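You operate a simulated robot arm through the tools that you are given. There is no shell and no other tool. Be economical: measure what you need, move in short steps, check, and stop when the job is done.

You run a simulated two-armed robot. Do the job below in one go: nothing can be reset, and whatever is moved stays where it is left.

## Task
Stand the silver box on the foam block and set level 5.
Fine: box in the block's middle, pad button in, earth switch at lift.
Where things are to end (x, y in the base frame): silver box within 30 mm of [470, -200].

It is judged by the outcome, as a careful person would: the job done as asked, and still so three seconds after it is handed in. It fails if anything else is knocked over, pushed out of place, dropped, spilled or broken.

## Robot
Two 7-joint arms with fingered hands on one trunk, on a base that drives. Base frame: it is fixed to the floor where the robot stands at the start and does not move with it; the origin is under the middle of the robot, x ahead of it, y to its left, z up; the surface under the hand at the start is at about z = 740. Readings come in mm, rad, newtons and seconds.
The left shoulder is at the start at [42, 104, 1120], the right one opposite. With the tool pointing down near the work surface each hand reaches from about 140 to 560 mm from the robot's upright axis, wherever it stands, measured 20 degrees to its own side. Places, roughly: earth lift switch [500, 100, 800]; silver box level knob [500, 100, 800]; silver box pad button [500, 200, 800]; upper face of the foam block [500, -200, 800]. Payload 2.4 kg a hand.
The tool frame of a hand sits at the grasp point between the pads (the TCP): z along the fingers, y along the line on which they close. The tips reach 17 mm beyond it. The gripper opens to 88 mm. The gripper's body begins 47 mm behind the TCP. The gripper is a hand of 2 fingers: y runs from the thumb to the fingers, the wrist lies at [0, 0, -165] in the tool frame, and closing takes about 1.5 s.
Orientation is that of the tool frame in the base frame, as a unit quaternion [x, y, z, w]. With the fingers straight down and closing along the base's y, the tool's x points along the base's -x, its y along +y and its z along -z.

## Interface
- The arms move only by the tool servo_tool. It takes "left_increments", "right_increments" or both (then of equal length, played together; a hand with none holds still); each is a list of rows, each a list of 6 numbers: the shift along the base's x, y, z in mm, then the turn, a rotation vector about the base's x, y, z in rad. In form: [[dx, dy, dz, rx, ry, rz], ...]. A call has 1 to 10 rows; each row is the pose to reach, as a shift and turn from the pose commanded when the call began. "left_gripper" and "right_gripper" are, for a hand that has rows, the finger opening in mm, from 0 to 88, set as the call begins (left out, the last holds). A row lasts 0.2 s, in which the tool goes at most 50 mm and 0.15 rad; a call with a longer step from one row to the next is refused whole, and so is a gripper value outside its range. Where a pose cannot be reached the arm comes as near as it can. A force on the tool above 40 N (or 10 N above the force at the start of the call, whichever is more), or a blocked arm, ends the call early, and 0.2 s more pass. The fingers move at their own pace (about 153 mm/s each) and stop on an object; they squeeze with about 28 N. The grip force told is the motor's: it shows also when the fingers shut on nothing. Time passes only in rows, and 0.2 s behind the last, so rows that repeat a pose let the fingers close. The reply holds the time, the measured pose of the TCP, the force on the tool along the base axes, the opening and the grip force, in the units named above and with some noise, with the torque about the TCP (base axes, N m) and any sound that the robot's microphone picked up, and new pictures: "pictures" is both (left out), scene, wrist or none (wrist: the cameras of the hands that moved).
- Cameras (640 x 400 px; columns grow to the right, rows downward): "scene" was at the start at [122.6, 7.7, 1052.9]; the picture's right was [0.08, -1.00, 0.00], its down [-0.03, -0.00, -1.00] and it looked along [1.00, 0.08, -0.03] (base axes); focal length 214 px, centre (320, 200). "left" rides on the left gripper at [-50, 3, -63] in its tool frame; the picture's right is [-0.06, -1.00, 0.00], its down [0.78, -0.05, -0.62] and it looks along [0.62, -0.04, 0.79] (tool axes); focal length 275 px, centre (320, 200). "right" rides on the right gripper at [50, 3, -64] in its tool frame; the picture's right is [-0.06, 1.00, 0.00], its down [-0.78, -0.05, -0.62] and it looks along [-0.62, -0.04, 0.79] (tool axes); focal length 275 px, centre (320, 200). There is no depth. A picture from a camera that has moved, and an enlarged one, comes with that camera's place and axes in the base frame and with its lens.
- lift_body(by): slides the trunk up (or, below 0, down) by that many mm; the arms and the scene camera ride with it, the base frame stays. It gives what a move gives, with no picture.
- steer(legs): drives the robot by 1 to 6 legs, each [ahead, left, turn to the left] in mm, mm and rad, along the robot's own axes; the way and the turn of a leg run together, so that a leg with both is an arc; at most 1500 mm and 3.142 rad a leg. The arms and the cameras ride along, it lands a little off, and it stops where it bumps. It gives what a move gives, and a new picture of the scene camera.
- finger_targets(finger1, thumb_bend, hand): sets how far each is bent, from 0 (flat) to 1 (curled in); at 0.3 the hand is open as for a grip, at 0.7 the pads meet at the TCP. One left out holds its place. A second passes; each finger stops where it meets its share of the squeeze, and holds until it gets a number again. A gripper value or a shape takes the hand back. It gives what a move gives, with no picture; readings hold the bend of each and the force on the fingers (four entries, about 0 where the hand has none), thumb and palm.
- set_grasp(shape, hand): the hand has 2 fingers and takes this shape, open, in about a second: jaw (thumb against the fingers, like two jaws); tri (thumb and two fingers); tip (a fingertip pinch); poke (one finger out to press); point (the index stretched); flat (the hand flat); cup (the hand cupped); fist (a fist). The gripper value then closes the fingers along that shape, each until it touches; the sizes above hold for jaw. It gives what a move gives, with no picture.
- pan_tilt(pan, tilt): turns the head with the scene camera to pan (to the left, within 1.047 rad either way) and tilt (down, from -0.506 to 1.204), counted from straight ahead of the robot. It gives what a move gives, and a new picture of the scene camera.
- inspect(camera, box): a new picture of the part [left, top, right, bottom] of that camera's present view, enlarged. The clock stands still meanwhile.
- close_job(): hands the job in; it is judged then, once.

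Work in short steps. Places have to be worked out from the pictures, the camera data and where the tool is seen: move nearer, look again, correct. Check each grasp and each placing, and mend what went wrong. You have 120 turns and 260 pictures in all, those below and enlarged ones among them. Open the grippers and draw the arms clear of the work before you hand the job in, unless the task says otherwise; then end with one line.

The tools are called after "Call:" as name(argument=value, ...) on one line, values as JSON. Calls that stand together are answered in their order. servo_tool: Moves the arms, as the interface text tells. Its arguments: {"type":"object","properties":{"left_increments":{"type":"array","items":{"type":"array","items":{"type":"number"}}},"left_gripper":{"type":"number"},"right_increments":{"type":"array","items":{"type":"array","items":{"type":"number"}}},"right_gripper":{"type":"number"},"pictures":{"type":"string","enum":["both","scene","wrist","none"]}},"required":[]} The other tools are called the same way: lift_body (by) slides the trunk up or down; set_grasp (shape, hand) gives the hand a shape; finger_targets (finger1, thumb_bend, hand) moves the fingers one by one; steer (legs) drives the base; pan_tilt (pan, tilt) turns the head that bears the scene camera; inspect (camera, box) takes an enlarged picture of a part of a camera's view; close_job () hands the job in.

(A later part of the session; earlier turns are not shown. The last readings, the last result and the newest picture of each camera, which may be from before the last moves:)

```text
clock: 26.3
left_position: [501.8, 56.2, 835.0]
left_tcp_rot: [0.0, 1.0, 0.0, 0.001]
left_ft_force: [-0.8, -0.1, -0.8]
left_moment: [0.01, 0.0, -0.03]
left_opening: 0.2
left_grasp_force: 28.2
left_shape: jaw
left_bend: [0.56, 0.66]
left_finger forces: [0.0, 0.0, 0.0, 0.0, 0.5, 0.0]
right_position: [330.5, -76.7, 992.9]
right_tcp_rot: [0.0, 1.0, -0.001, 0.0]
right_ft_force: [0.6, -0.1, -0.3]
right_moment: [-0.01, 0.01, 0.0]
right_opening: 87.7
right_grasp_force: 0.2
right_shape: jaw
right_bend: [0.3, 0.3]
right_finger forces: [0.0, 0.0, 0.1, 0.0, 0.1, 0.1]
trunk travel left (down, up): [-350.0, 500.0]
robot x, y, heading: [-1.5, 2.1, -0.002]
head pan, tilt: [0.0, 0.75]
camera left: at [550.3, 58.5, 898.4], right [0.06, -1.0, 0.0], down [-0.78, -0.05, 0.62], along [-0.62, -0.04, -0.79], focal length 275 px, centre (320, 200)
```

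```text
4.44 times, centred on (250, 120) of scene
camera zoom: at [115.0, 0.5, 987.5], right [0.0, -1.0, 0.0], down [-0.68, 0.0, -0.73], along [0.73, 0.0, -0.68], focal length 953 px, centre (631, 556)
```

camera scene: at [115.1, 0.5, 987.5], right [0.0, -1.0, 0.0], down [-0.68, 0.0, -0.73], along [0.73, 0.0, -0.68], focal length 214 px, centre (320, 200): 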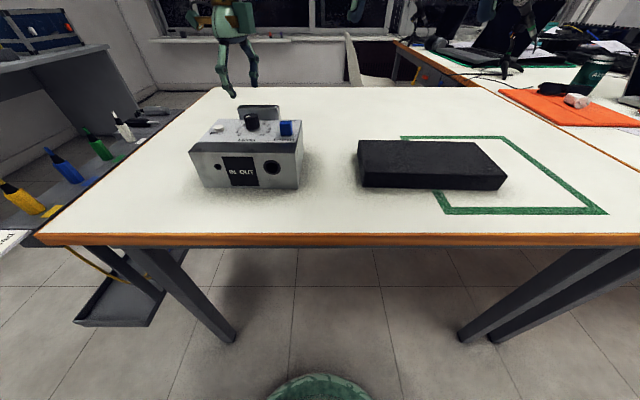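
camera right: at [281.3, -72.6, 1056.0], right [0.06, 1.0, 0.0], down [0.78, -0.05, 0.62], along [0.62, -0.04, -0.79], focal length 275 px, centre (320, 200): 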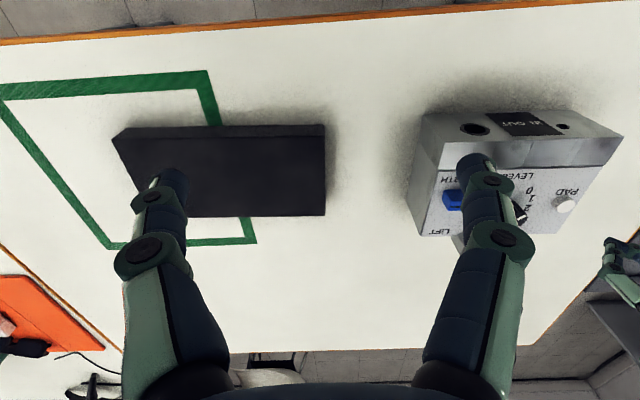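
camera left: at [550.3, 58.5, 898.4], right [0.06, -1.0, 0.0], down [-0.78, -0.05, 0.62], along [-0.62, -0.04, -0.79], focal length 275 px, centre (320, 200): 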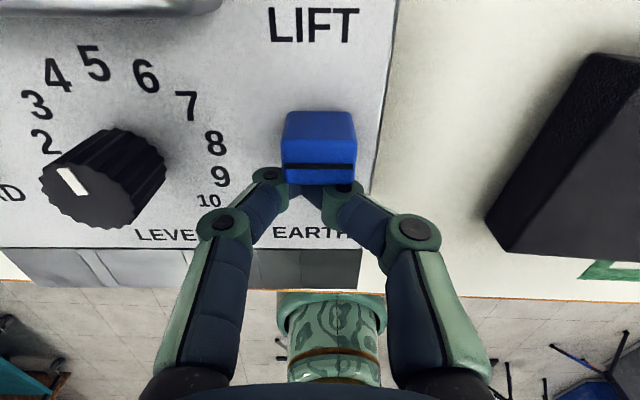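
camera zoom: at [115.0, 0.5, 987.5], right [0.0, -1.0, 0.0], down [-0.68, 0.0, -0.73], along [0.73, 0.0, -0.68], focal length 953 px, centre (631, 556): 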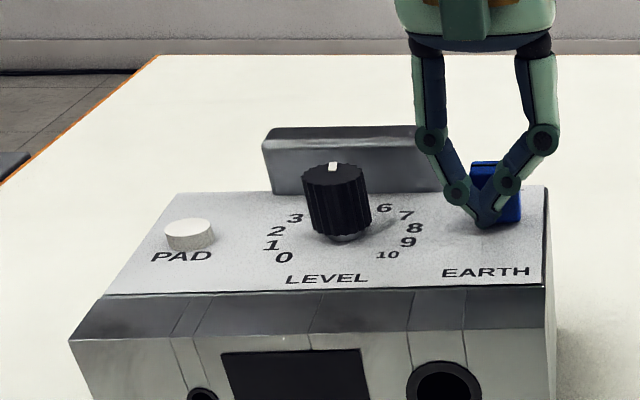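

Since the last two pushes the box itself yawed/slid, so the cap is at its stop. I back off, raise the hand and look.

Call:
servo_tool(left_increments=[[-15, 0, 0, 0, 0, 0], [-20, 0, 10, 0, 0, 0], [-20, 20, 50, 0, 0, 0], [-20, 50, 90, 0, 0, 0], [-20, 80, 120, 0, 0, 0], [-20, 120, 140, 0, 0, 0], [-20, 160, 150, 0, 0, 0], [-20, 190, 150, 0, 0, 0]], pictures="none")

Call:
servo_tool(right_increments=[[0, 40, 0, 0, 0, 0], [0, 80, 0, 0, 0, 0], [0, 120, 0, 0, 0, 0], [0, 150, 0, 0, 0, 0], [0, 150, 0, 0, 0, 0]], pictures="both")

Call:
inspect(camera="right", box=[250, 110, 450, 270])

Call:
inspect(camera="scene", box=[180, 85, 320, 205])

```text
clock: 28.1
left_position: [481.6, 245.2, 985.0]
left_tcp_rot: [0.0, 1.0, 0.0, 0.0]
left_ft_force: [0.0, 0.2, 0.3]
left_moment: [0.0, 0.0, -0.02]
left_opening: 0.1
left_grasp_force: 27.7
left_shape: jaw
left_bend: [0.56, 0.66]
left_finger forces: [0.0, 0.0, 0.0, 0.0, 0.0, 0.1]
right_position: [330.4, -77.3, 992.2]
right_tcp_rot: [0.0, 1.0, -0.001, 0.001]
right_ft_force: [0.2, -0.1, -0.4]
right_moment: [-0.01, 0.04, 0.0]
right_opening: 87.8
right_grasp_force: 0.0
right_shape: jaw
right_bend: [0.3, 0.3]
right_finger forces: [0.0, 0.0, 0.0, 0.0, 0.1, 0.0]
trunk travel left (down, up): [-350.0, 500.0]
robot x, y, heading: [-3.5, -0.2, -0.003]
head pan, tilt: [0.0, 0.75]
```

```text
clock: 29.3
left_position: [483.0, 246.5, 984.6]
left_tcp_rot: [0.0, 1.0, 0.0, 0.0]
left_ft_force: [-0.6, 0.9, -0.2]
left_moment: [0.01, 0.01, 0.0]
left_opening: 0.0
left_grasp_force: 28.3
left_shape: jaw
left_bend: [0.56, 0.66]
left_finger forces: [0.0, 0.1, 0.0, 0.0, 0.1, 0.1]
right_position: [331.7, 74.8, 991.3]
right_tcp_rot: [0.0, 1.0, -0.001, 0.001]
right_ft_force: [-0.5, -0.7, 0.3]
right_moment: [-0.03, -0.01, 0.01]
right_opening: 87.7
right_grasp_force: 0.0
right_shape: jaw
right_bend: [0.3, 0.3]
right_finger forces: [0.0, 0.1, 0.0, 0.0, 0.0, 0.1]
trunk travel left (down, up): [-350.0, 500.0]
robot x, y, heading: [-4.0, 1.5, -0.002]
head pan, tilt: [0.0, 0.75]
camera scene: at [115.1, 0.7, 987.5], right [0.0, -1.0, 0.0], down [-0.68, 0.0, -0.73], along [0.73, 0.0, -0.68], focal length 214 px, centre (320, 200)
camera right: at [282.3, 78.1, 1055.8], right [0.06, 1.0, 0.0], down [0.78, -0.05, 0.62], along [0.62, -0.04, -0.79], focal length 275 px, centre (320, 200)
```

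scene: 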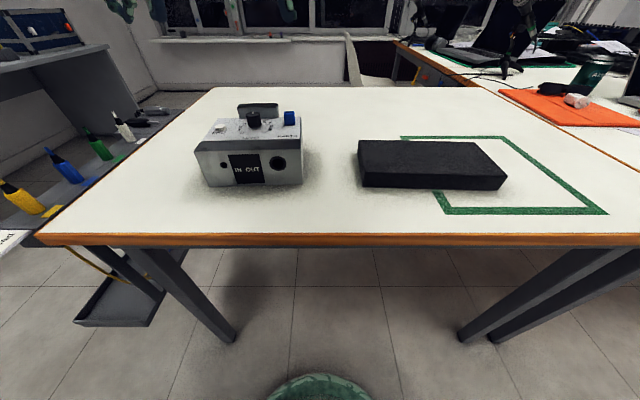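
right: 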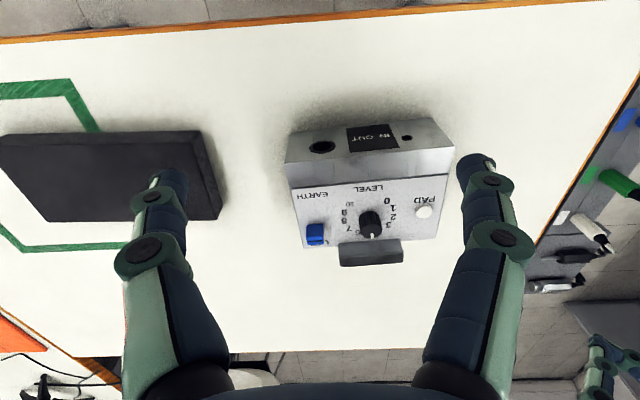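

```text
2.50 times, centred on (350, 190) of right
camera zoom: at [282.3, 78.1, 1055.8], right [0.06, 1.0, 0.0], down [0.78, -0.05, 0.62], along [0.62, -0.04, -0.79], focal length 688 px, centre (245, 225)
```

zoom: 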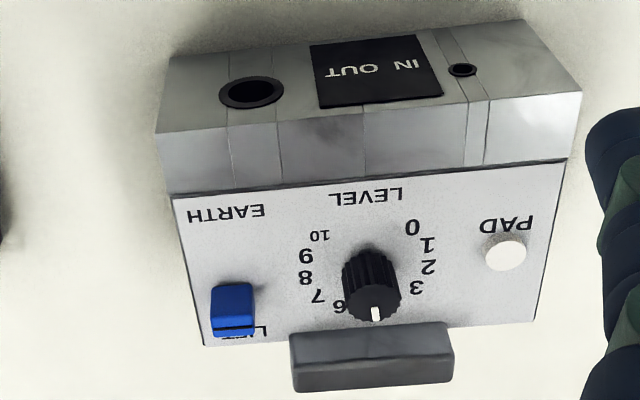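

```text
3.33 times, centred on (250, 145) of scene
camera zoom: at [115.1, 0.7, 987.5], right [0.0, -1.0, 0.0], down [-0.68, 0.0, -0.73], along [0.73, 0.0, -0.68], focal length 715 px, centre (553, 383)
```

zoom: 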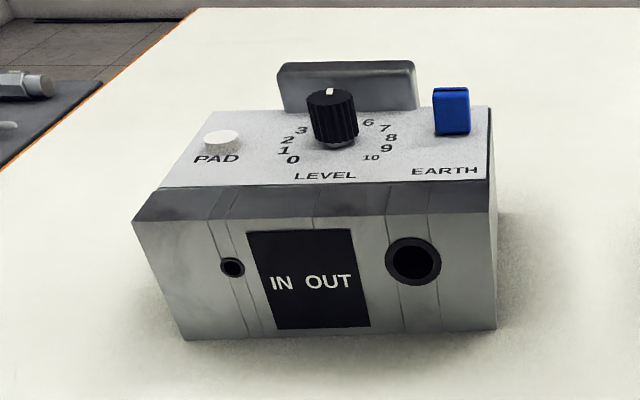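

All three controls now look right: pad in, level 5, switch at LIFT. The handle is about 18 mm thick at (552,125), near the reach limit, so I drive 90 mm ahead so that the right arm can carry the box all the way.

Call:
steer(legs=[[90, 0, 0]])

```text
clock: 30.4
left_position: [571.7, 244.4, 984.6]
left_tcp_rot: [0.0, 1.0, -0.001, 0.0]
left_ft_force: [0.3, -0.2, 0.5]
left_moment: [-0.01, 0.03, -0.02]
left_opening: 0.2
left_grasp_force: 28.1
left_shape: jaw
left_bend: [0.56, 0.66]
left_finger forces: [0.1, 0.0, 0.0, 0.0, 0.0, 0.0]
right_position: [422.5, 73.4, 991.1]
right_tcp_rot: [0.0, 1.0, 0.0, 0.0]
right_ft_force: [-0.1, -0.7, -0.3]
right_moment: [0.05, 0.0, 0.02]
right_opening: 87.9
right_grasp_force: 0.0
right_shape: jaw
right_bend: [0.3, 0.3]
right_finger forces: [0.0, 0.0, 0.0, 0.1, 0.0, 0.0]
trunk travel left (down, up): [-350.0, 500.0]
robot x, y, heading: [88.2, -1.4, 0.008]
head pan, tilt: [0.0, 0.75]
camera scene: at [204.8, 0.6, 987.4], right [0.0, -1.0, 0.0], down [-0.68, 0.0, -0.73], along [0.73, 0.0, -0.68], focal length 214 px, centre (320, 200)
```

scene: 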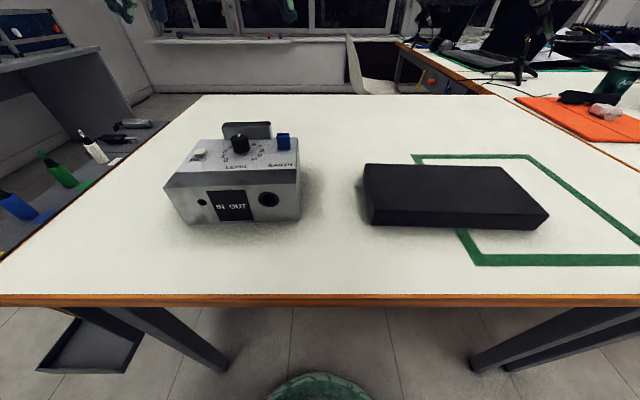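

Now I pull the left arm back and up, and turn the right hand by +90° above the handle region for a look.

Call:
servo_tool(left_increments=[[-15, 10, 20, 0, 0, 0], [-40, 20, 40, 0, 0, 0], [-70, 30, 60, 0, 0, 0], [-100, 40, 80, 0, 0, 0], [-130, 50, 100, 0, 0, 0], [-160, 50, 120, 0, 0, 0], [-180, 50, 140, 0, 0, 0], [-180, 50, 150, 0, 0, 0], [-180, 50, 150, 0, 0, 0], [-180, 50, 150, 0, 0, 0]], right_increments=[[0, 0, 0, 0, 0, 0], [0, 0, 0, 0, 0, 0.12], [10, 5, 0, 0, 0, 0.26], [30, 10, 0, 0, 0, 0.4], [50, 20, 0, 0, 0, 0.54], [70, 30, 0, 0, 0, 0.68], [90, 40, 0, 0, 0, 0.82], [110, 45, 0, 0, 0, 0.96], [125, 50, 0, 0, 0, 1.1], [130, 51, -10, 0, 0, 1.24]], pictures="none")

Call:
servo_tool(right_increments=[[0, 0, -10, 0, 0, 0.13], [0, 0, -30, 0, 0, 0.26], [0, 0, -50, 0, 0, 0.379], [0, 0, -65, 0, 0, 0.379]], pictures="both")

```text
clock: 32.6
left_position: [391.4, 296.0, 1134.9]
left_tcp_rot: [0.0, 1.0, 0.0, 0.001]
left_ft_force: [0.4, -0.6, -0.1]
left_moment: [0.0, -0.01, -0.02]
left_opening: 0.0
left_grasp_force: 27.8
left_shape: jaw
left_bend: [0.56, 0.66]
left_finger forces: [0.0, 0.1, 0.0, 0.0, 0.1, 0.0]
right_position: [551.9, 125.3, 980.9]
right_tcp_rot: [-0.582, 0.813, 0.001, 0.0]
right_ft_force: [-0.2, -0.1, 0.3]
right_moment: [0.04, 0.0, -0.04]
right_opening: 87.8
right_grasp_force: 0.1
right_shape: jaw
right_bend: [0.3, 0.3]
right_finger forces: [0.0, 0.0, 0.0, 0.1, 0.0, 0.0]
trunk travel left (down, up): [-350.0, 500.0]
robot x, y, heading: [93.8, -1.3, 0.0]
head pan, tilt: [0.0, 0.75]
```

```text
clock: 33.6
left_position: [390.5, 296.4, 1135.5]
left_tcp_rot: [0.001, 1.0, 0.0, 0.0]
left_ft_force: [0.7, 0.1, 0.2]
left_moment: [-0.01, 0.01, -0.02]
left_opening: 0.0
left_grasp_force: 27.6
left_shape: jaw
left_bend: [0.56, 0.66]
left_finger forces: [0.0, 0.1, 0.0, 0.0, 0.0, 0.0]
right_position: [552.2, 123.4, 917.4]
right_tcp_rot: [0.725, -0.689, 0.001, 0.0]
right_ft_force: [0.0, 0.0, -0.1]
right_moment: [-0.02, 0.01, -0.02]
right_opening: 88.0
right_grasp_force: 0.1
right_shape: jaw
right_bend: [0.3, 0.3]
right_finger forces: [0.0, 0.0, 0.1, 0.0, 0.2, 0.0]
trunk travel left (down, up): [-350.0, 500.0]
robot x, y, heading: [90.3, -1.2, -0.002]
head pan, tilt: [0.0, 0.75]
camera scene: at [204.5, 0.6, 987.5], right [0.0, -1.0, 0.0], down [-0.68, 0.0, -0.73], along [0.73, 0.0, -0.68], focal length 214 px, centre (320, 200)
camera right: at [550.8, 76.0, 980.9], right [-1.0, 0.01, 0.0], down [0.01, 0.79, 0.62], along [0.01, 0.62, -0.79], focal length 275 px, centre (320, 200)
```

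scene: 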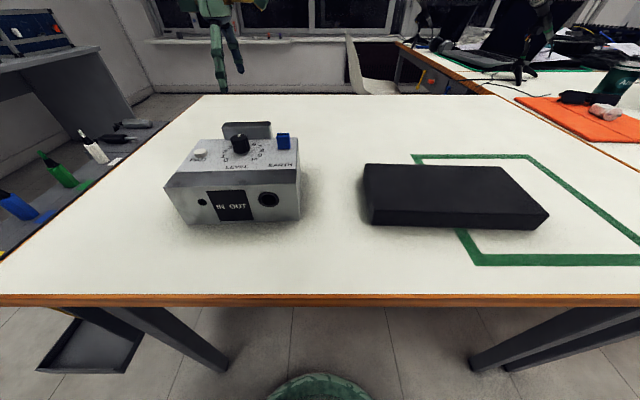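
right: 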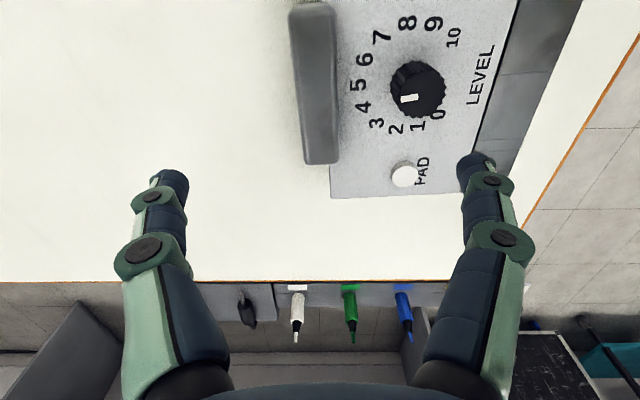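

The handle spans x 545–566, y 83–163 (centre 555,123). I narrow the fingers to 42 mm so as to clear the knob, then descend partly and check.

Call:
servo_tool(right_increments=[[3, 0, 0, 0, 0, 0], [3, 0, 0, 0, 0, 0], [3, 0, 0, 0, 0, 0], [3, 0, -20, 0, 0, 0], [3, 0, -40, 0, 0, 0], [3, 0, -60, 0, 0, 0], [3, 0, -60, 0, 0, 0]], right_gripper=42, pictures="wrist")

Call:
inspect(camera="scene", box=[150, 70, 320, 180])

```text
clock: 35.2
left_position: [391.3, 295.4, 1134.6]
left_tcp_rot: [0.0, 1.0, -0.001, 0.0]
left_ft_force: [-0.4, -0.1, 0.4]
left_moment: [-0.03, 0.04, 0.03]
left_opening: 0.0
left_grasp_force: 28.4
left_shape: jaw
left_bend: [0.56, 0.66]
left_finger forces: [0.1, 0.0, 0.0, 0.0, 0.0, 0.1]
right_position: [551.6, 124.1, 856.9]
right_tcp_rot: [0.724, -0.69, 0.0, -0.002]
right_ft_force: [0.0, -0.4, -0.4]
right_moment: [0.02, 0.0, -0.03]
right_opening: 42.2
right_grasp_force: 0.0
right_shape: jaw
right_bend: [0.73, 0.7]
right_finger forces: [0.0, 0.1, 0.1, 0.0, 0.0, 0.0]
trunk travel left (down, up): [-350.0, 500.0]
robot x, y, heading: [88.1, 3.5, -0.003]
head pan, tilt: [0.0, 0.75]
camera right: at [551.9, 74.4, 920.7], right [-1.0, 0.01, 0.0], down [0.01, 0.78, 0.62], along [0.01, 0.62, -0.78], focal length 275 px, centre (320, 200)
```

right: 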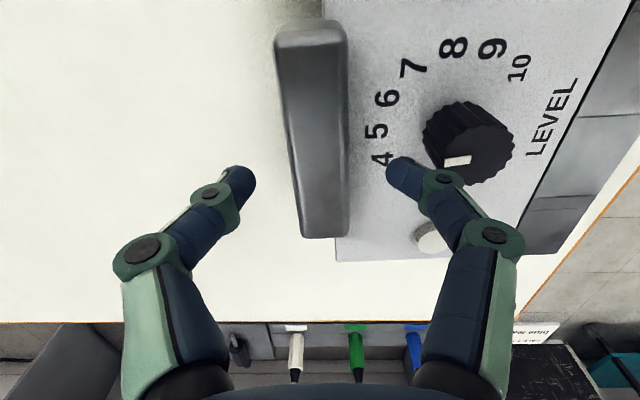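

```text
3.64 times, centred on (235, 125) of scene
camera zoom: at [204.5, 0.6, 987.5], right [0.0, -1.0, 0.0], down [-0.68, 0.0, -0.73], along [0.73, 0.0, -0.68], focal length 780 px, centre (629, 473)
```

zoom: 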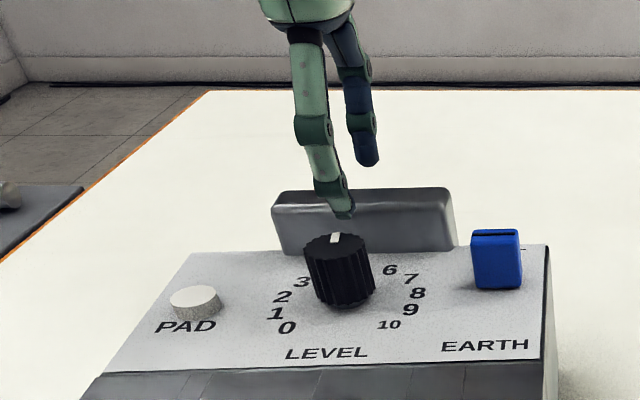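

The fingers straddle the handle symmetrically and clear the knob. I lower to z≈834 and close.

Call:
servo_tool(right_increments=[[0, 0, -10, 0, 0, 0], [0, 0, -18, 0, 0, 0], [0, 0, -23, 0, 0, 0], [0, 0, -23, 0, 0, 0]], pictures="none")

Call:
servo_tool(right_increments=[[0, 0, 0, 0, 0, 0], [0, 0, 0, 0, 0, 0], [0, 0, 0, 0, 0, 0], [0, 0, 0, 0, 0, 0], [0, 0, 0, 0, 0, 0]], right_gripper=0, pictures="wrist")

```text
clock: 36.2
left_position: [391.1, 295.6, 1134.8]
left_tcp_rot: [0.0, 1.0, 0.0, 0.0]
left_ft_force: [0.7, 0.1, -0.5]
left_moment: [-0.02, 0.0, 0.0]
left_opening: 0.1
left_grasp_force: 27.4
left_shape: jaw
left_bend: [0.56, 0.66]
left_finger forces: [0.0, 0.0, 0.0, 0.0, 0.0, 0.0]
right_position: [550.6, 121.0, 840.3]
right_tcp_rot: [0.724, -0.69, 0.0, -0.002]
right_ft_force: [2.1, -0.1, 1.3]
right_moment: [0.01, 0.02, -0.05]
right_opening: 40.1
right_grasp_force: 0.1
right_shape: jaw
right_bend: [0.73, 0.7]
right_finger forces: [1.7, 0.0, 0.0, 0.0, 0.1, 0.1]
right hand out of reach, approached as far as the arm can: row 1, 2, 3, 4
trunk travel left (down, up): [-350.0, 500.0]
robot x, y, heading: [86.7, -1.3, -0.001]
head pan, tilt: [0.0, 0.75]
```

```text
clock: 37.4
left_position: [391.7, 294.7, 1134.3]
left_tcp_rot: [0.001, 1.0, 0.0, 0.0]
left_ft_force: [-0.4, -0.9, 0.0]
left_moment: [-0.01, 0.01, 0.0]
left_opening: 0.0
left_grasp_force: 27.8
left_shape: jaw
left_bend: [0.56, 0.66]
left_finger forces: [0.1, 0.0, 0.0, 0.1, 0.0, 0.1]
right_position: [550.9, 121.1, 839.5]
right_tcp_rot: [0.725, -0.689, 0.0, -0.001]
right_ft_force: [0.1, -0.3, -0.2]
right_moment: [-0.02, 0.02, -0.04]
right_opening: 17.7
right_grasp_force: 28.2
right_shape: jaw
right_bend: [0.75, 0.7]
right_finger forces: [23.8, 0.0, 0.0, 0.0, 24.0, 0.0]
trunk travel left (down, up): [-350.0, 500.0]
robot x, y, heading: [90.6, 1.2, 0.001]
head pan, tilt: [0.0, 0.75]
camera right: at [549.7, 72.1, 903.7], right [-1.0, 0.01, 0.0], down [0.01, 0.78, 0.62], along [0.01, 0.62, -0.78], focal length 275 px, centre (320, 200)
```

right: 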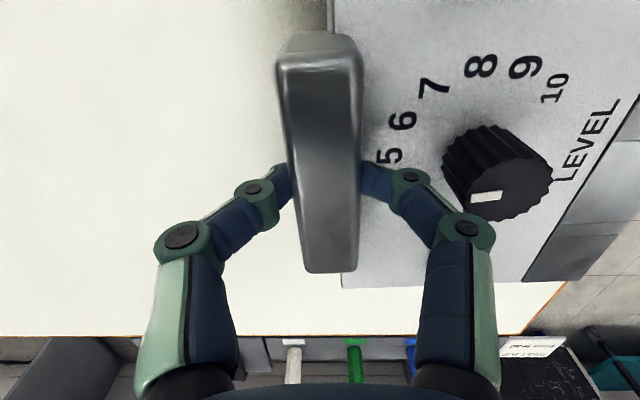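

The grip holds but the arm ran out of reach 5 mm too high. I reopen, rise 100 mm, lower the trunk 60 mm for better reach and go down again.

Call:
servo_tool(right_increments=[[0, 0, 0, 0, 0, 0], [0, 0, 0, 0, 0, 0], [0, 0, 0, 0, 0, 0], [0, 0, 20, 0, 0, 0], [0, 0, 60, 0, 0, 0], [0, 0, 100, 0, 0, 0], [0, 0, 110, 0, 0, 0]], right_gripper=42, pictures="none")

Call:
lift_body(by=-60)

Call:
steer(legs=[[30, 0, 0]])

```text
clock: 39.0
left_position: [391.5, 296.6, 1134.9]
left_tcp_rot: [0.001, 1.0, 0.0, 0.0]
left_ft_force: [0.6, -0.2, 0.2]
left_moment: [-0.01, 0.0, -0.02]
left_opening: 0.0
left_grasp_force: 28.5
left_shape: jaw
left_bend: [0.56, 0.66]
left_finger forces: [0.0, 0.0, 0.1, 0.0, 0.0, 0.0]
right_position: [550.5, 120.6, 950.6]
right_tcp_rot: [0.724, -0.69, 0.0, 0.001]
right_ft_force: [0.1, -0.2, -0.5]
right_moment: [-0.01, 0.03, -0.01]
right_opening: 41.6
right_grasp_force: 0.0
right_shape: jaw
right_bend: [0.73, 0.7]
right_finger forces: [0.1, 0.0, 0.0, 0.0, 0.1, 0.1]
trunk travel left (down, up): [-350.0, 500.0]
robot x, y, heading: [87.9, 2.4, -0.001]
head pan, tilt: [0.0, 0.75]
```

```text
clock: 40.0
left_position: [390.8, 295.7, 1074.5]
left_tcp_rot: [0.0, 1.0, 0.0, 0.0]
left_ft_force: [-0.6, -0.6, 0.2]
left_moment: [0.01, -0.02, -0.01]
left_opening: 0.0
left_grasp_force: 28.3
left_shape: jaw
left_bend: [0.56, 0.66]
left_finger forces: [0.0, 0.1, 0.0, 0.0, 0.0, 0.0]
right_position: [549.4, 120.7, 890.6]
right_tcp_rot: [0.724, -0.689, 0.0, 0.0]
right_ft_force: [-0.7, -0.1, -0.4]
right_moment: [0.0, 0.02, -0.01]
right_opening: 41.4
right_grasp_force: 0.1
right_shape: jaw
right_bend: [0.73, 0.7]
right_finger forces: [0.0, 0.0, 0.0, 0.0, 0.0, 0.0]
trunk travel left (down, up): [-290.0, 560.0]
robot x, y, heading: [86.6, 0.5, -0.004]
head pan, tilt: [0.0, 0.75]
```

```text
clock: 40.8
left_position: [421.0, 296.6, 1075.3]
left_tcp_rot: [0.0, 1.0, 0.0, 0.0]
left_ft_force: [-0.4, 0.2, 0.7]
left_moment: [0.02, 0.03, -0.01]
left_opening: 0.1
left_grasp_force: 27.8
left_shape: jaw
left_bend: [0.56, 0.66]
left_finger forces: [0.0, 0.1, 0.0, 0.0, 0.1, 0.0]
right_position: [579.7, 120.1, 889.9]
right_tcp_rot: [0.724, -0.69, 0.0, 0.0]
right_ft_force: [0.2, 0.0, -0.2]
right_moment: [0.01, 0.01, -0.01]
right_opening: 41.6
right_grasp_force: 0.1
right_shape: jaw
right_bend: [0.73, 0.7]
right_finger forces: [0.0, 0.1, 0.0, 0.0, 0.1, 0.1]
trunk travel left (down, up): [-290.0, 560.0]
robot x, y, heading: [118.8, -1.5, 0.0]
head pan, tilt: [0.0, 0.75]
camera scene: at [236.6, 0.7, 927.2], right [0.0, -1.0, 0.0], down [-0.68, 0.0, -0.73], along [0.73, 0.0, -0.68], focal length 214 px, centre (320, 200)
```

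scene: 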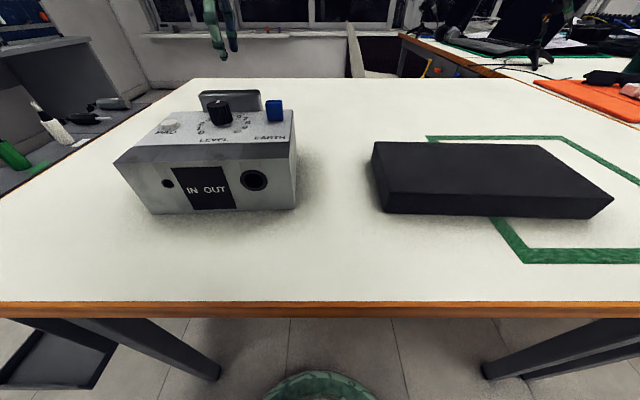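

I return to x≈551.5 above the handle, and go to z≈858 to check.

Call:
servo_tool(right_increments=[[-15, 2, 0, 0, 0, 0], [-28, 3, 0, 0, 0, 0], [-28, 3, 0, 0, 0, 0], [-28, 3, -20, 0, 0, 0], [-28, 3, -32, 0, 0, 0], [-28, 3, -32, 0, 0, 0]], pictures="wrist")

```text
clock: 42.2
left_position: [420.4, 297.5, 1074.5]
left_tcp_rot: [-0.001, 1.0, 0.0, 0.0]
left_ft_force: [0.6, -0.3, 0.7]
left_moment: [0.02, -0.01, 0.0]
left_opening: 0.0
left_grasp_force: 27.5
left_shape: jaw
left_bend: [0.56, 0.66]
left_finger forces: [0.1, 0.0, 0.0, 0.0, 0.0, 0.1]
right_position: [551.5, 123.9, 857.5]
right_tcp_rot: [0.724, -0.689, 0.0, 0.0]
right_ft_force: [-0.6, -0.3, 0.3]
right_moment: [0.04, 0.03, 0.03]
right_opening: 41.4
right_grasp_force: 0.1
right_shape: jaw
right_bend: [0.73, 0.7]
right_finger forces: [0.1, 0.0, 0.0, 0.1, 0.0, 0.0]
trunk travel left (down, up): [-290.0, 560.0]
robot x, y, heading: [121.0, -3.4, -0.0]
head pan, tilt: [0.0, 0.75]
camera right: at [551.5, 75.1, 921.4], right [-1.0, 0.01, 0.0], down [0.01, 0.79, 0.62], along [0.01, 0.62, -0.79], focal length 275 px, centre (320, 200)
```

right: 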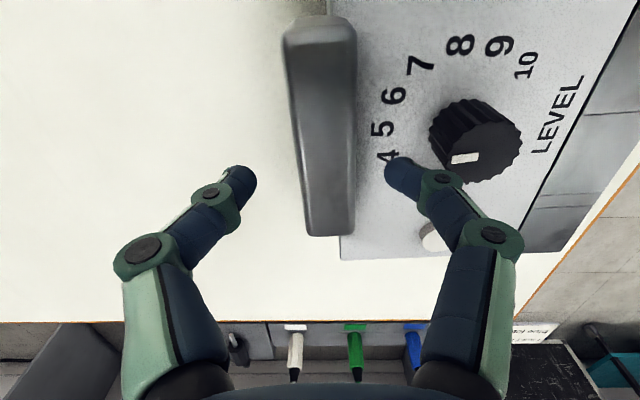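

Call:
servo_tool(right_increments=[[-1, 0, -10, 0, 0, 0], [-1, 0, -18, 0, 0, 0], [-1, 0, -24, 0, 0, 0], [-1, 0, -24, 0, 0, 0]], pictures="none")

```text
clock: 43.2
left_position: [420.3, 296.7, 1075.6]
left_tcp_rot: [0.0, 1.0, -0.001, 0.0]
left_ft_force: [-0.3, -0.5, 0.9]
left_moment: [0.01, 0.02, -0.02]
left_opening: 0.0
left_grasp_force: 28.0
left_shape: jaw
left_bend: [0.56, 0.66]
left_finger forces: [0.1, 0.1, 0.1, 0.1, 0.0, 0.0]
right_position: [550.8, 123.2, 834.2]
right_tcp_rot: [0.725, -0.689, 0.0, 0.0]
right_ft_force: [0.5, 0.4, 0.5]
right_moment: [-0.01, 0.01, -0.02]
right_opening: 41.7
right_grasp_force: 0.1
right_shape: jaw
right_bend: [0.73, 0.7]
right_finger forces: [0.0, 0.0, 0.1, 0.0, 0.0, 0.0]
trunk travel left (down, up): [-290.0, 560.0]
robot x, y, heading: [121.2, 0.4, -0.001]
head pan, tilt: [0.0, 0.75]
```

Depth reached this time without contact. I close on the handle and then lift 10 mm as a test.

Call:
servo_tool(right_increments=[[0, 0, -1, 0, 0, 0], [0, 0, -1, 0, 0, 0], [0, 0, -1, 0, 0, 0], [0, 0, -1, 0, 0, 0], [0, 0, -1, 0, 0, 0], [0, 0, 3, 0, 0, 0], [0, 0, 7, 0, 0, 0], [0, 0, 12, 0, 0, 0]], right_gripper=0, pictures="both")

```text
clock: 45.0
left_position: [420.9, 297.5, 1075.5]
left_tcp_rot: [0.0, 1.0, 0.0, 0.0]
left_ft_force: [0.0, 0.1, -0.1]
left_moment: [0.05, 0.01, 0.01]
left_opening: 0.2
left_grasp_force: 28.5
left_shape: jaw
left_bend: [0.56, 0.66]
left_finger forces: [0.0, 0.0, 0.0, 0.0, 0.0, 0.1]
right_position: [550.9, 125.0, 844.8]
right_tcp_rot: [0.724, -0.69, -0.001, -0.001]
right_ft_force: [0.6, 0.0, -3.9]
right_moment: [0.06, -0.13, -0.02]
right_opening: 16.4
right_grasp_force: 27.7
right_shape: jaw
right_bend: [0.73, 0.71]
right_finger forces: [26.4, 0.0, 0.1, 0.0, 25.7, 0.1]
trunk travel left (down, up): [-290.0, 560.0]
robot x, y, heading: [120.1, -2.4, 0.005]
head pan, tilt: [0.0, 0.75]
camera scene: at [236.7, 0.7, 927.2], right [0.0, -1.0, 0.0], down [-0.68, 0.0, -0.73], along [0.73, 0.0, -0.68], focal length 214 px, centre (320, 200)
camera right: at [550.6, 75.2, 909.5], right [-1.0, 0.01, 0.0], down [0.01, 0.79, 0.62], along [0.01, 0.62, -0.79], focal length 275 px, centre (320, 200)
```

scene: 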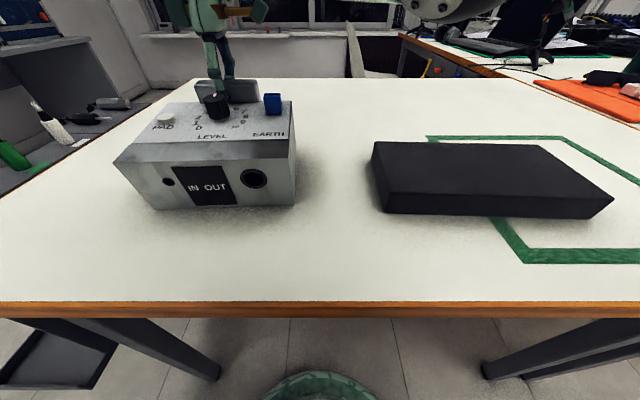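
right: 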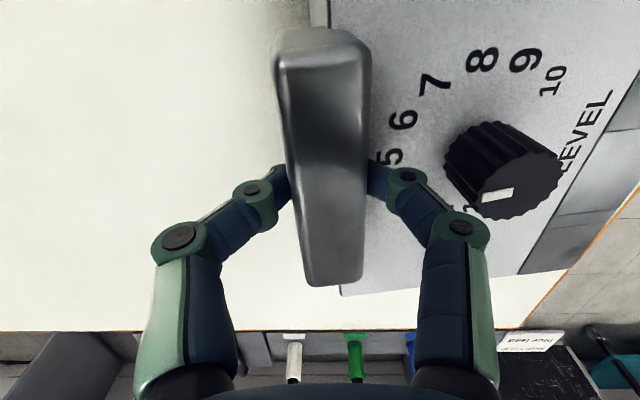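

It bears about 4 N and seems mostly level. I lift another 35 mm and check the tilt.

Call:
servo_tool(right_increments=[[0, 0, 7, 0, 0, 0], [0, 0, 14, 0, 0, 0], [0, 0, 21, 0, 0, 0], [0, 0, 28, 0, 0, 0], [0, 0, 35, 0, 0, 0]], pictures="both")

Call:
inspect(camera="scene", box=[100, 60, 320, 230])

```text
clock: 46.2
left_position: [421.2, 295.9, 1074.3]
left_tcp_rot: [0.0, 1.0, 0.0, 0.0]
left_ft_force: [0.8, -0.3, 0.5]
left_moment: [0.01, 0.02, 0.02]
left_opening: 0.0
left_grasp_force: 27.7
left_shape: jaw
left_bend: [0.56, 0.66]
left_finger forces: [0.1, 0.0, 0.0, 0.0, 0.0, 0.1]
right_position: [550.8, 123.0, 881.8]
right_tcp_rot: [0.724, -0.69, -0.001, 0.0]
right_ft_force: [-0.8, -0.6, -4.9]
right_moment: [0.0, -0.23, -0.05]
right_opening: 14.2
right_grasp_force: 27.8
right_shape: jaw
right_bend: [0.66, 0.74]
right_finger forces: [30.1, 0.0, 0.0, 0.0, 28.3, 0.1]
trunk travel left (down, up): [-290.0, 560.0]
robot x, y, heading: [122.4, 1.2, 0.0]
head pan, tilt: [0.0, 0.75]
camera scene: at [236.8, 0.7, 927.2], right [0.0, -1.0, 0.0], down [-0.68, 0.0, -0.73], along [0.73, 0.0, -0.68], focal length 214 px, centre (320, 200)
camera right: at [550.6, 74.7, 944.7], right [-1.0, 0.01, 0.0], down [0.01, 0.79, 0.62], along [0.01, 0.62, -0.79], focal length 275 px, centre (320, 200)
```

scene: 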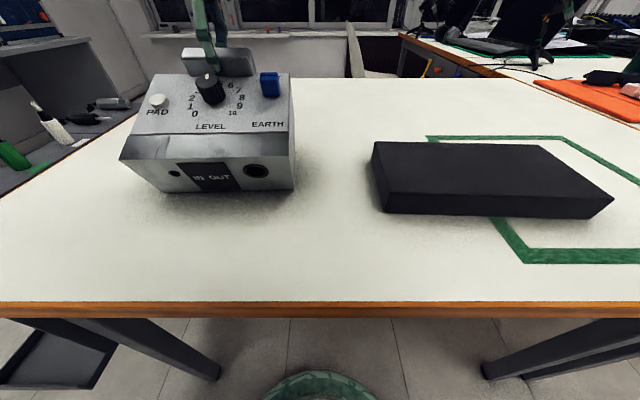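
right: 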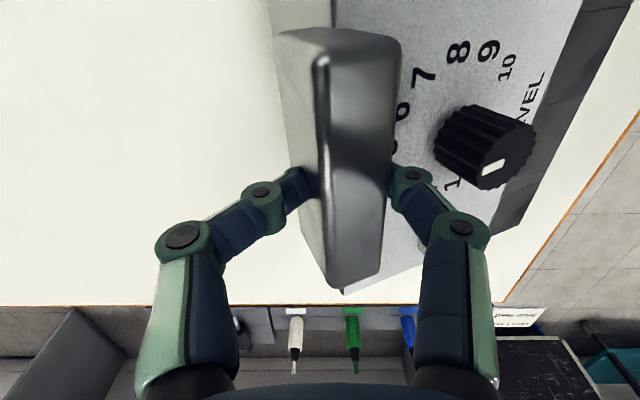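

```text
2.35 times, centred on (210, 145) of scene
camera zoom: at [236.8, 0.7, 927.2], right [0.0, -1.0, 0.0], down [-0.68, 0.0, -0.73], along [0.73, 0.0, -0.68], focal length 505 px, centre (579, 329)
```

zoom: 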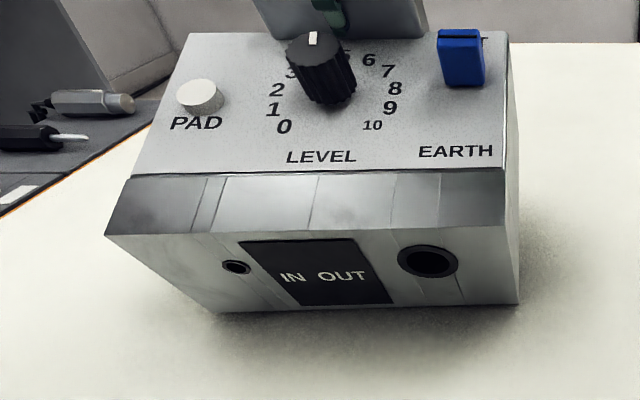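

The box pitched nose-down by about 20°. I lift 20 mm more and wait to see whether the tilt is stable.

Call:
servo_tool(right_increments=[[0, 0, 7, 0, 0, 0], [0, 0, 14, 0, 0, 0], [0, 0, 20, 0, 0, 0], [0, 0, 20, 0, 0, 0], [0, 0, 20, 0, 0, 0]], pictures="scene")

Call:
inspect(camera="scene", box=[100, 30, 320, 200])

```text
clock: 47.4
left_position: [420.8, 296.5, 1075.0]
left_tcp_rot: [0.0, 1.0, -0.001, 0.0]
left_ft_force: [0.3, 0.8, -0.4]
left_moment: [0.02, 0.0, -0.02]
left_opening: 0.0
left_grasp_force: 28.0
left_shape: jaw
left_bend: [0.56, 0.66]
left_finger forces: [0.0, 0.0, 0.0, 0.0, 0.0, 0.0]
right_position: [550.5, 124.4, 900.0]
right_tcp_rot: [0.724, -0.69, 0.0, 0.001]
right_ft_force: [0.2, -0.2, -4.3]
right_moment: [0.04, -0.25, -0.02]
right_opening: 14.3
right_grasp_force: 28.2
right_shape: jaw
right_bend: [0.66, 0.74]
right_finger forces: [30.0, 0.0, 0.1, 0.1, 28.2, 0.1]
trunk travel left (down, up): [-290.0, 560.0]
robot x, y, heading: [120.9, -0.5, 0.005]
head pan, tilt: [0.0, 0.75]
camera scene: at [236.8, 0.7, 927.2], right [0.0, -1.0, 0.0], down [-0.68, 0.0, -0.73], along [0.73, 0.0, -0.68], focal length 214 px, centre (320, 200)
```

scene: 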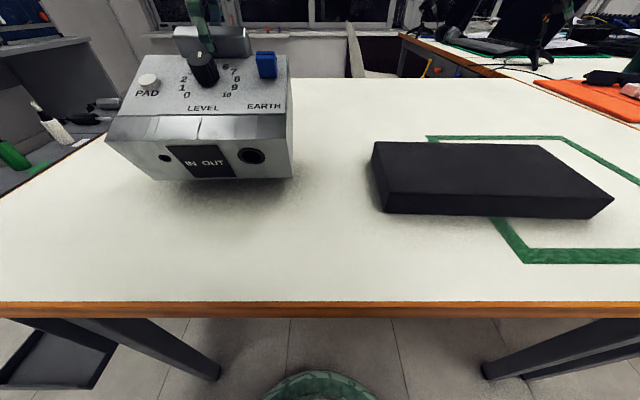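

```text
2.35 times, centred on (210, 115) of scene
camera zoom: at [236.8, 0.7, 927.2], right [0.0, -1.0, 0.0], down [-0.68, 0.0, -0.73], along [0.73, 0.0, -0.68], focal length 505 px, centre (579, 400)
```

zoom: 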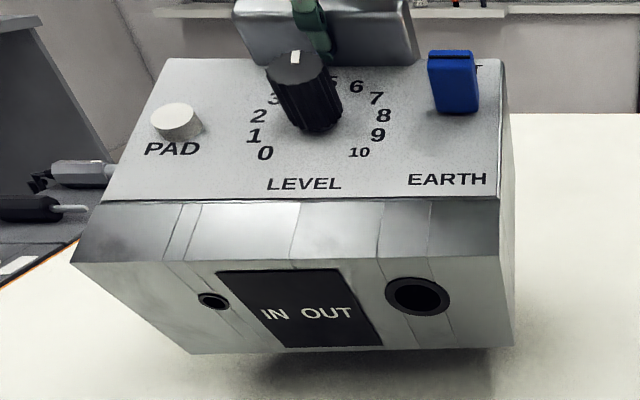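

It is stable (about 4.3 N). Block: x 405–520, y −75…−312, top ≈779. I raise 60 mm more and carry towards y=−200 at moderate speed.

Call:
servo_tool(right_increments=[[0, 0, 15, 0, 0, 0], [0, 0, 30, 0, 0, 0], [0, 0, 45, 0, 0, 0], [0, 0, 60, 0, 0, 0], [0, -10, 65, 0, 0, 0], [0, -30, 65, 0, 0, 0], [0, -55, 65, 0, 0, 0], [0, -80, 65, 0, 0, 0], [0, -105, 65, 0, 0, 0], [0, -120, 65, 0, 0, 0]], pictures="none")

Call:
servo_tool(right_increments=[[0, -10, 0, 0, 0, 0], [-2, -30, 0, 0, 0, -0.01], [-4, -55, 0, 0, 0, -0.02], [-6, -80, 0, 0, 0, -0.03], [-8, -105, 0, 0, 0, -0.04], [-10, -130, 0, 0, 0, -0.05], [-12, -155, 0, 0, 0, -0.06], [-14, -180, 0, 0, 0, -0.07], [-14, -195, 0, 0, 0, -0.07], [-14, -203, 0, 0, 0, -0.07]], pictures="both")

```text
clock: 49.6
left_position: [419.5, 297.0, 1074.8]
left_tcp_rot: [0.0, 1.0, 0.0, -0.001]
left_ft_force: [-0.5, 0.3, -0.4]
left_moment: [0.01, -0.04, 0.01]
left_opening: 0.0
left_grasp_force: 28.5
left_shape: jaw
left_bend: [0.56, 0.66]
left_finger forces: [0.1, 0.0, 0.0, 0.0, 0.0, 0.1]
right_position: [550.5, 4.8, 965.1]
right_tcp_rot: [0.724, -0.69, 0.0, 0.0]
right_ft_force: [0.3, -0.8, -4.6]
right_moment: [0.02, -0.25, 0.0]
right_opening: 14.0
right_grasp_force: 28.0
right_shape: jaw
right_bend: [0.65, 0.74]
right_finger forces: [29.8, 0.0, 0.0, 0.0, 27.9, 0.0]
trunk travel left (down, up): [-290.0, 560.0]
robot x, y, heading: [117.7, -0.4, 0.001]
head pan, tilt: [0.0, 0.75]
```

```text
clock: 51.8
left_position: [421.2, 294.7, 1076.6]
left_tcp_rot: [0.0, 1.0, 0.0, 0.0]
left_ft_force: [0.2, -0.5, -0.4]
left_moment: [0.0, -0.02, 0.02]
left_opening: 0.0
left_grasp_force: 28.1
left_shape: jaw
left_bend: [0.56, 0.66]
left_finger forces: [0.1, 0.1, 0.0, 0.0, 0.1, 0.0]
right_position: [538.2, -199.6, 965.9]
right_tcp_rot: [-0.699, 0.715, 0.0, 0.0]
right_ft_force: [0.3, 0.5, -4.8]
right_moment: [-0.02, -0.26, 0.01]
right_opening: 14.1
right_grasp_force: 27.8
right_shape: jaw
right_bend: [0.65, 0.74]
right_finger forces: [29.7, 0.0, 0.0, 0.0, 27.7, 0.0]
trunk travel left (down, up): [-290.0, 560.0]
robot x, y, heading: [120.6, 0.5, 0.001]
head pan, tilt: [0.0, 0.75]
camera scene: at [236.8, 0.4, 927.2], right [0.0, -1.0, 0.0], down [-0.68, 0.0, -0.73], along [0.73, 0.0, -0.68], focal length 214 px, centre (320, 200)
camera right: at [533.7, -248.3, 1029.5], right [-1.0, 0.08, 0.0], down [0.06, 0.78, 0.62], along [0.05, 0.62, -0.79], focal length 275 px, centre (320, 200)
```

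scene: 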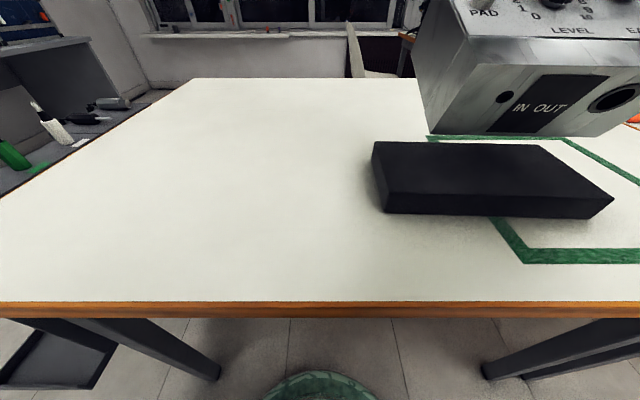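
right: 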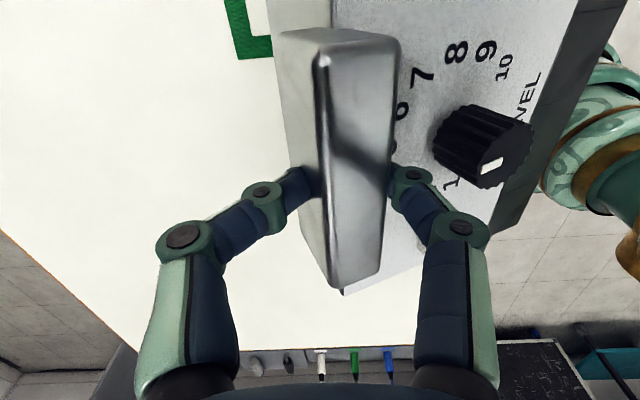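

Held steadily. Now I pitch the hand +0.35 rad about y to bring the box level before setting it down.

Call:
servo_tool(right_increments=[[0, 0, 0, 0, 0.05, 0], [0, 0, 0, 0, 0.1, 0], [0, 0, 0, 0, 0.15, 0], [0, 0, 0, 0, 0.2, 0], [0, 0, 0, 0, 0.25, 0], [0, 0, 0, 0, 0.3, 0], [0, 0, 0, 0, 0.35, 0], [0, 0, 0, 0, 0.35, 0]], pictures="none")

Call:
pan_tilt(pan=-0.5, tilt=0.6)

```text
clock: 53.6
left_position: [420.9, 295.6, 1074.6]
left_tcp_rot: [0.001, 1.0, 0.0, 0.0]
left_ft_force: [-1.2, -0.7, -0.6]
left_moment: [0.0, 0.0, 0.03]
left_opening: 0.1
left_grasp_force: 27.9
left_shape: jaw
left_bend: [0.56, 0.66]
left_finger forces: [0.0, 0.0, 0.0, 0.1, 0.1, 0.1]
right_position: [537.8, -198.4, 967.3]
right_tcp_rot: [-0.688, 0.704, 0.123, -0.125]
right_ft_force: [0.3, -0.3, -5.5]
right_moment: [-0.02, -0.35, 0.01]
right_opening: 13.5
right_grasp_force: 28.2
right_shape: jaw
right_bend: [0.65, 0.74]
right_finger forces: [30.0, 0.0, 0.1, 0.1, 29.6, 0.0]
trunk travel left (down, up): [-290.0, 560.0]
robot x, y, heading: [116.7, -0.6, 0.001]
head pan, tilt: [0.0, 0.75]
```

```text
clock: 54.5
left_position: [422.4, 295.8, 1076.3]
left_tcp_rot: [0.0, 1.0, 0.0, 0.0]
left_ft_force: [0.5, 0.1, 0.0]
left_moment: [-0.01, -0.04, -0.01]
left_opening: 0.0
left_grasp_force: 27.5
left_shape: jaw
left_bend: [0.56, 0.66]
left_finger forces: [0.0, 0.0, 0.1, 0.1, 0.0, 0.1]
right_position: [536.1, -198.3, 965.7]
right_tcp_rot: [-0.688, 0.704, 0.122, -0.124]
right_ft_force: [0.0, 0.6, -4.7]
right_moment: [-0.01, -0.39, 0.0]
right_opening: 13.4
right_grasp_force: 27.8
right_shape: jaw
right_bend: [0.65, 0.74]
right_finger forces: [30.1, 0.1, 0.0, 0.0, 29.6, 0.0]
trunk travel left (down, up): [-290.0, 560.0]
robot x, y, heading: [120.3, 1.4, 0.0]
head pan, tilt: [-0.499, 0.6]
camera scene: at [231.5, -41.8, 940.1], right [-0.48, -0.88, 0.0], down [-0.5, 0.27, -0.82], along [0.72, -0.39, -0.57], focal length 214 px, centre (320, 200)
```

scene: 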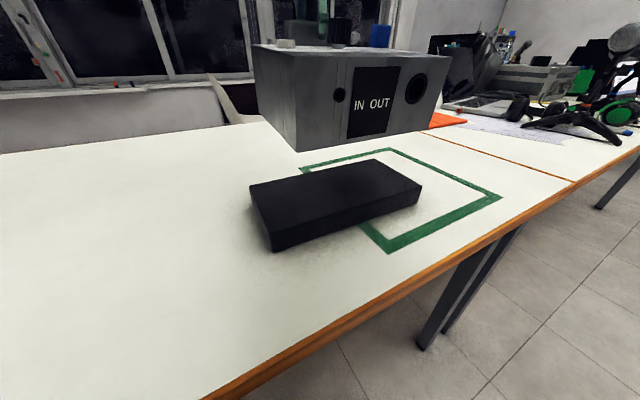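

Now only about 4–5° nose-down. I add 0.08 rad and lower 65 mm towards the block, then look.

Call:
servo_tool(right_increments=[[0, 0, 0, 0, 0.04, 0], [0, 0, -5, 0, 0.08, 0], [0, 0, -20, 0, 0.08, 0], [0, 0, -35, 0, 0.08, 0], [0, 0, -50, 0, 0.08, 0], [0, 0, -62, 0, 0.08, 0], [0, 0, -65, 0, 0.08, 0]], pictures="both")

Call:
inspect(camera="scene", box=[220, 50, 480, 270])

```text
clock: 56.1
left_position: [421.3, 296.7, 1074.9]
left_tcp_rot: [0.0, 1.0, 0.0, 0.0]
left_ft_force: [-0.7, -0.2, 0.4]
left_moment: [0.0, -0.01, 0.05]
left_opening: 0.2
left_grasp_force: 27.5
left_shape: jaw
left_bend: [0.56, 0.66]
left_finger forces: [0.1, 0.1, 0.0, 0.0, 0.1, 0.0]
right_position: [535.8, -198.7, 901.3]
right_tcp_rot: [-0.684, 0.698, 0.149, -0.153]
right_ft_force: [-0.3, -0.5, -4.6]
right_moment: [-0.01, -0.35, -0.02]
right_opening: 13.5
right_grasp_force: 28.3
right_shape: jaw
right_bend: [0.64, 0.74]
right_finger forces: [29.8, 0.0, 0.0, 0.0, 29.7, 0.0]
trunk travel left (down, up): [-290.0, 560.0]
robot x, y, heading: [122.9, -0.3, -0.0]
head pan, tilt: [-0.499, 0.6]
camera scene: at [231.5, -41.9, 940.1], right [-0.48, -0.88, 0.0], down [-0.5, 0.27, -0.82], along [0.72, -0.4, -0.57], focal length 214 px, centre (320, 200)
camera right: at [559.9, -248.6, 960.7], right [-0.91, 0.08, 0.42], down [0.32, 0.78, 0.54], along [-0.28, 0.62, -0.74], focal length 275 px, centre (320, 200)
```

scene: 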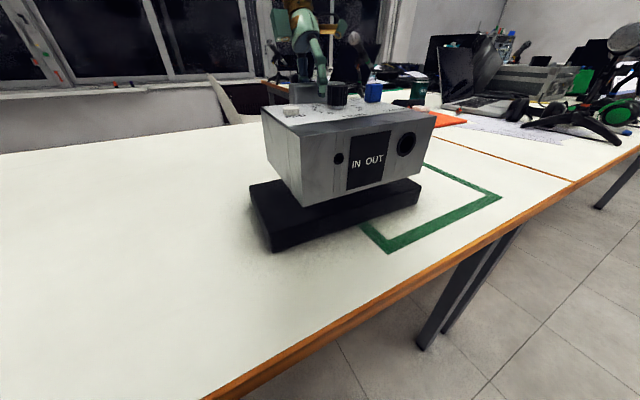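
right: 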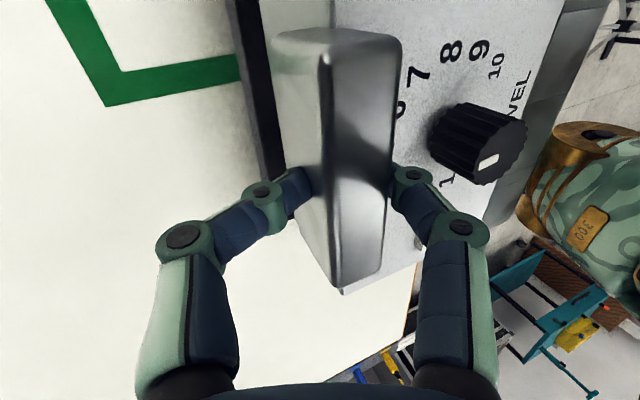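

```text
1.82 times, centred on (350, 160) of scene
camera zoom: at [231.5, -41.9, 940.1], right [-0.48, -0.88, 0.0], down [-0.5, 0.27, -0.82], along [0.72, -0.4, -0.57], focal length 390 px, centre (266, 273)
```

zoom: 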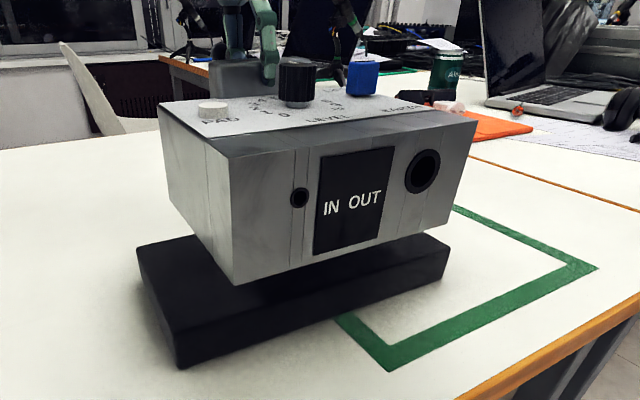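

The box hangs level about 25 mm above the block and centred on it. I lower gently until it takes the weight.

Call:
servo_tool(right_increments=[[1, 0, -5, 0, 0, 0], [2, 0, -10, 0, 0, 0], [2, 0, -14, 0, 0, 0], [2, 0, -17, 0, 0, 0], [2, 0, -20, 0, 0, 0]], pictures="scene")

Call:
inspect(camera="scene", box=[220, 50, 480, 270])

```text
clock: 57.3
left_position: [420.2, 295.3, 1074.3]
left_tcp_rot: [0.0, 1.0, 0.0, -0.001]
left_ft_force: [1.0, 0.0, -0.3]
left_moment: [-0.02, 0.03, 0.0]
left_opening: 0.2
left_grasp_force: 28.0
left_shape: jaw
left_bend: [0.56, 0.66]
left_finger forces: [0.0, 0.0, 0.0, 0.1, 0.1, 0.1]
right_position: [539.7, -199.6, 881.3]
right_tcp_rot: [-0.684, 0.698, 0.149, -0.153]
right_ft_force: [-0.2, -0.7, -4.5]
right_moment: [0.02, -0.37, 0.02]
right_opening: 13.3
right_grasp_force: 27.9
right_shape: jaw
right_bend: [0.64, 0.74]
right_finger forces: [29.8, 0.1, 0.1, 0.0, 29.8, 0.0]
trunk travel left (down, up): [-290.0, 560.0]
robot x, y, heading: [121.0, -0.6, -0.001]
head pan, tilt: [-0.499, 0.6]
camera scene: at [231.5, -41.9, 940.1], right [-0.48, -0.88, 0.0], down [-0.5, 0.27, -0.82], along [0.72, -0.4, -0.57], focal length 214 px, centre (320, 200)
```

scene: 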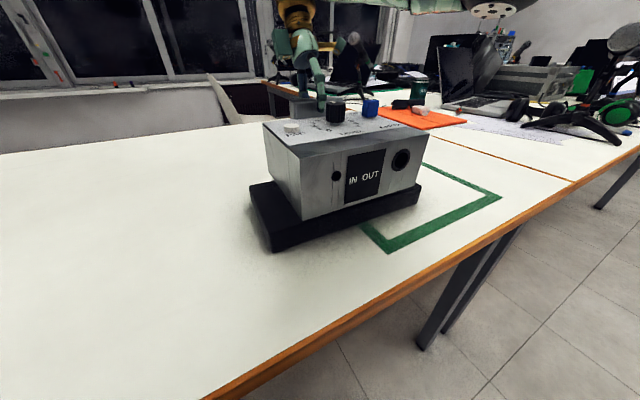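

```text
1.82 times, centred on (350, 160) of scene
camera zoom: at [231.5, -41.9, 940.1], right [-0.48, -0.88, 0.0], down [-0.5, 0.27, -0.82], along [0.72, -0.4, -0.57], focal length 390 px, centre (266, 273)
```

zoom: 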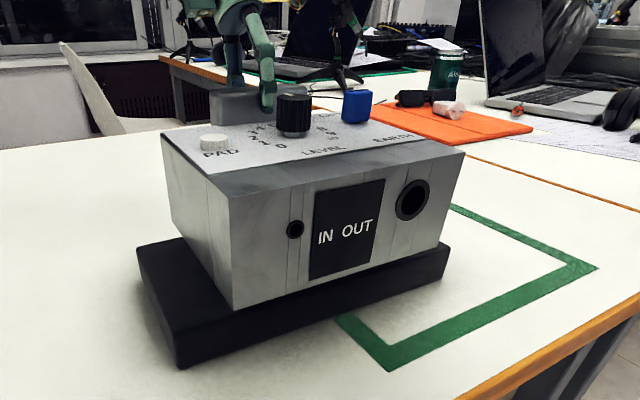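

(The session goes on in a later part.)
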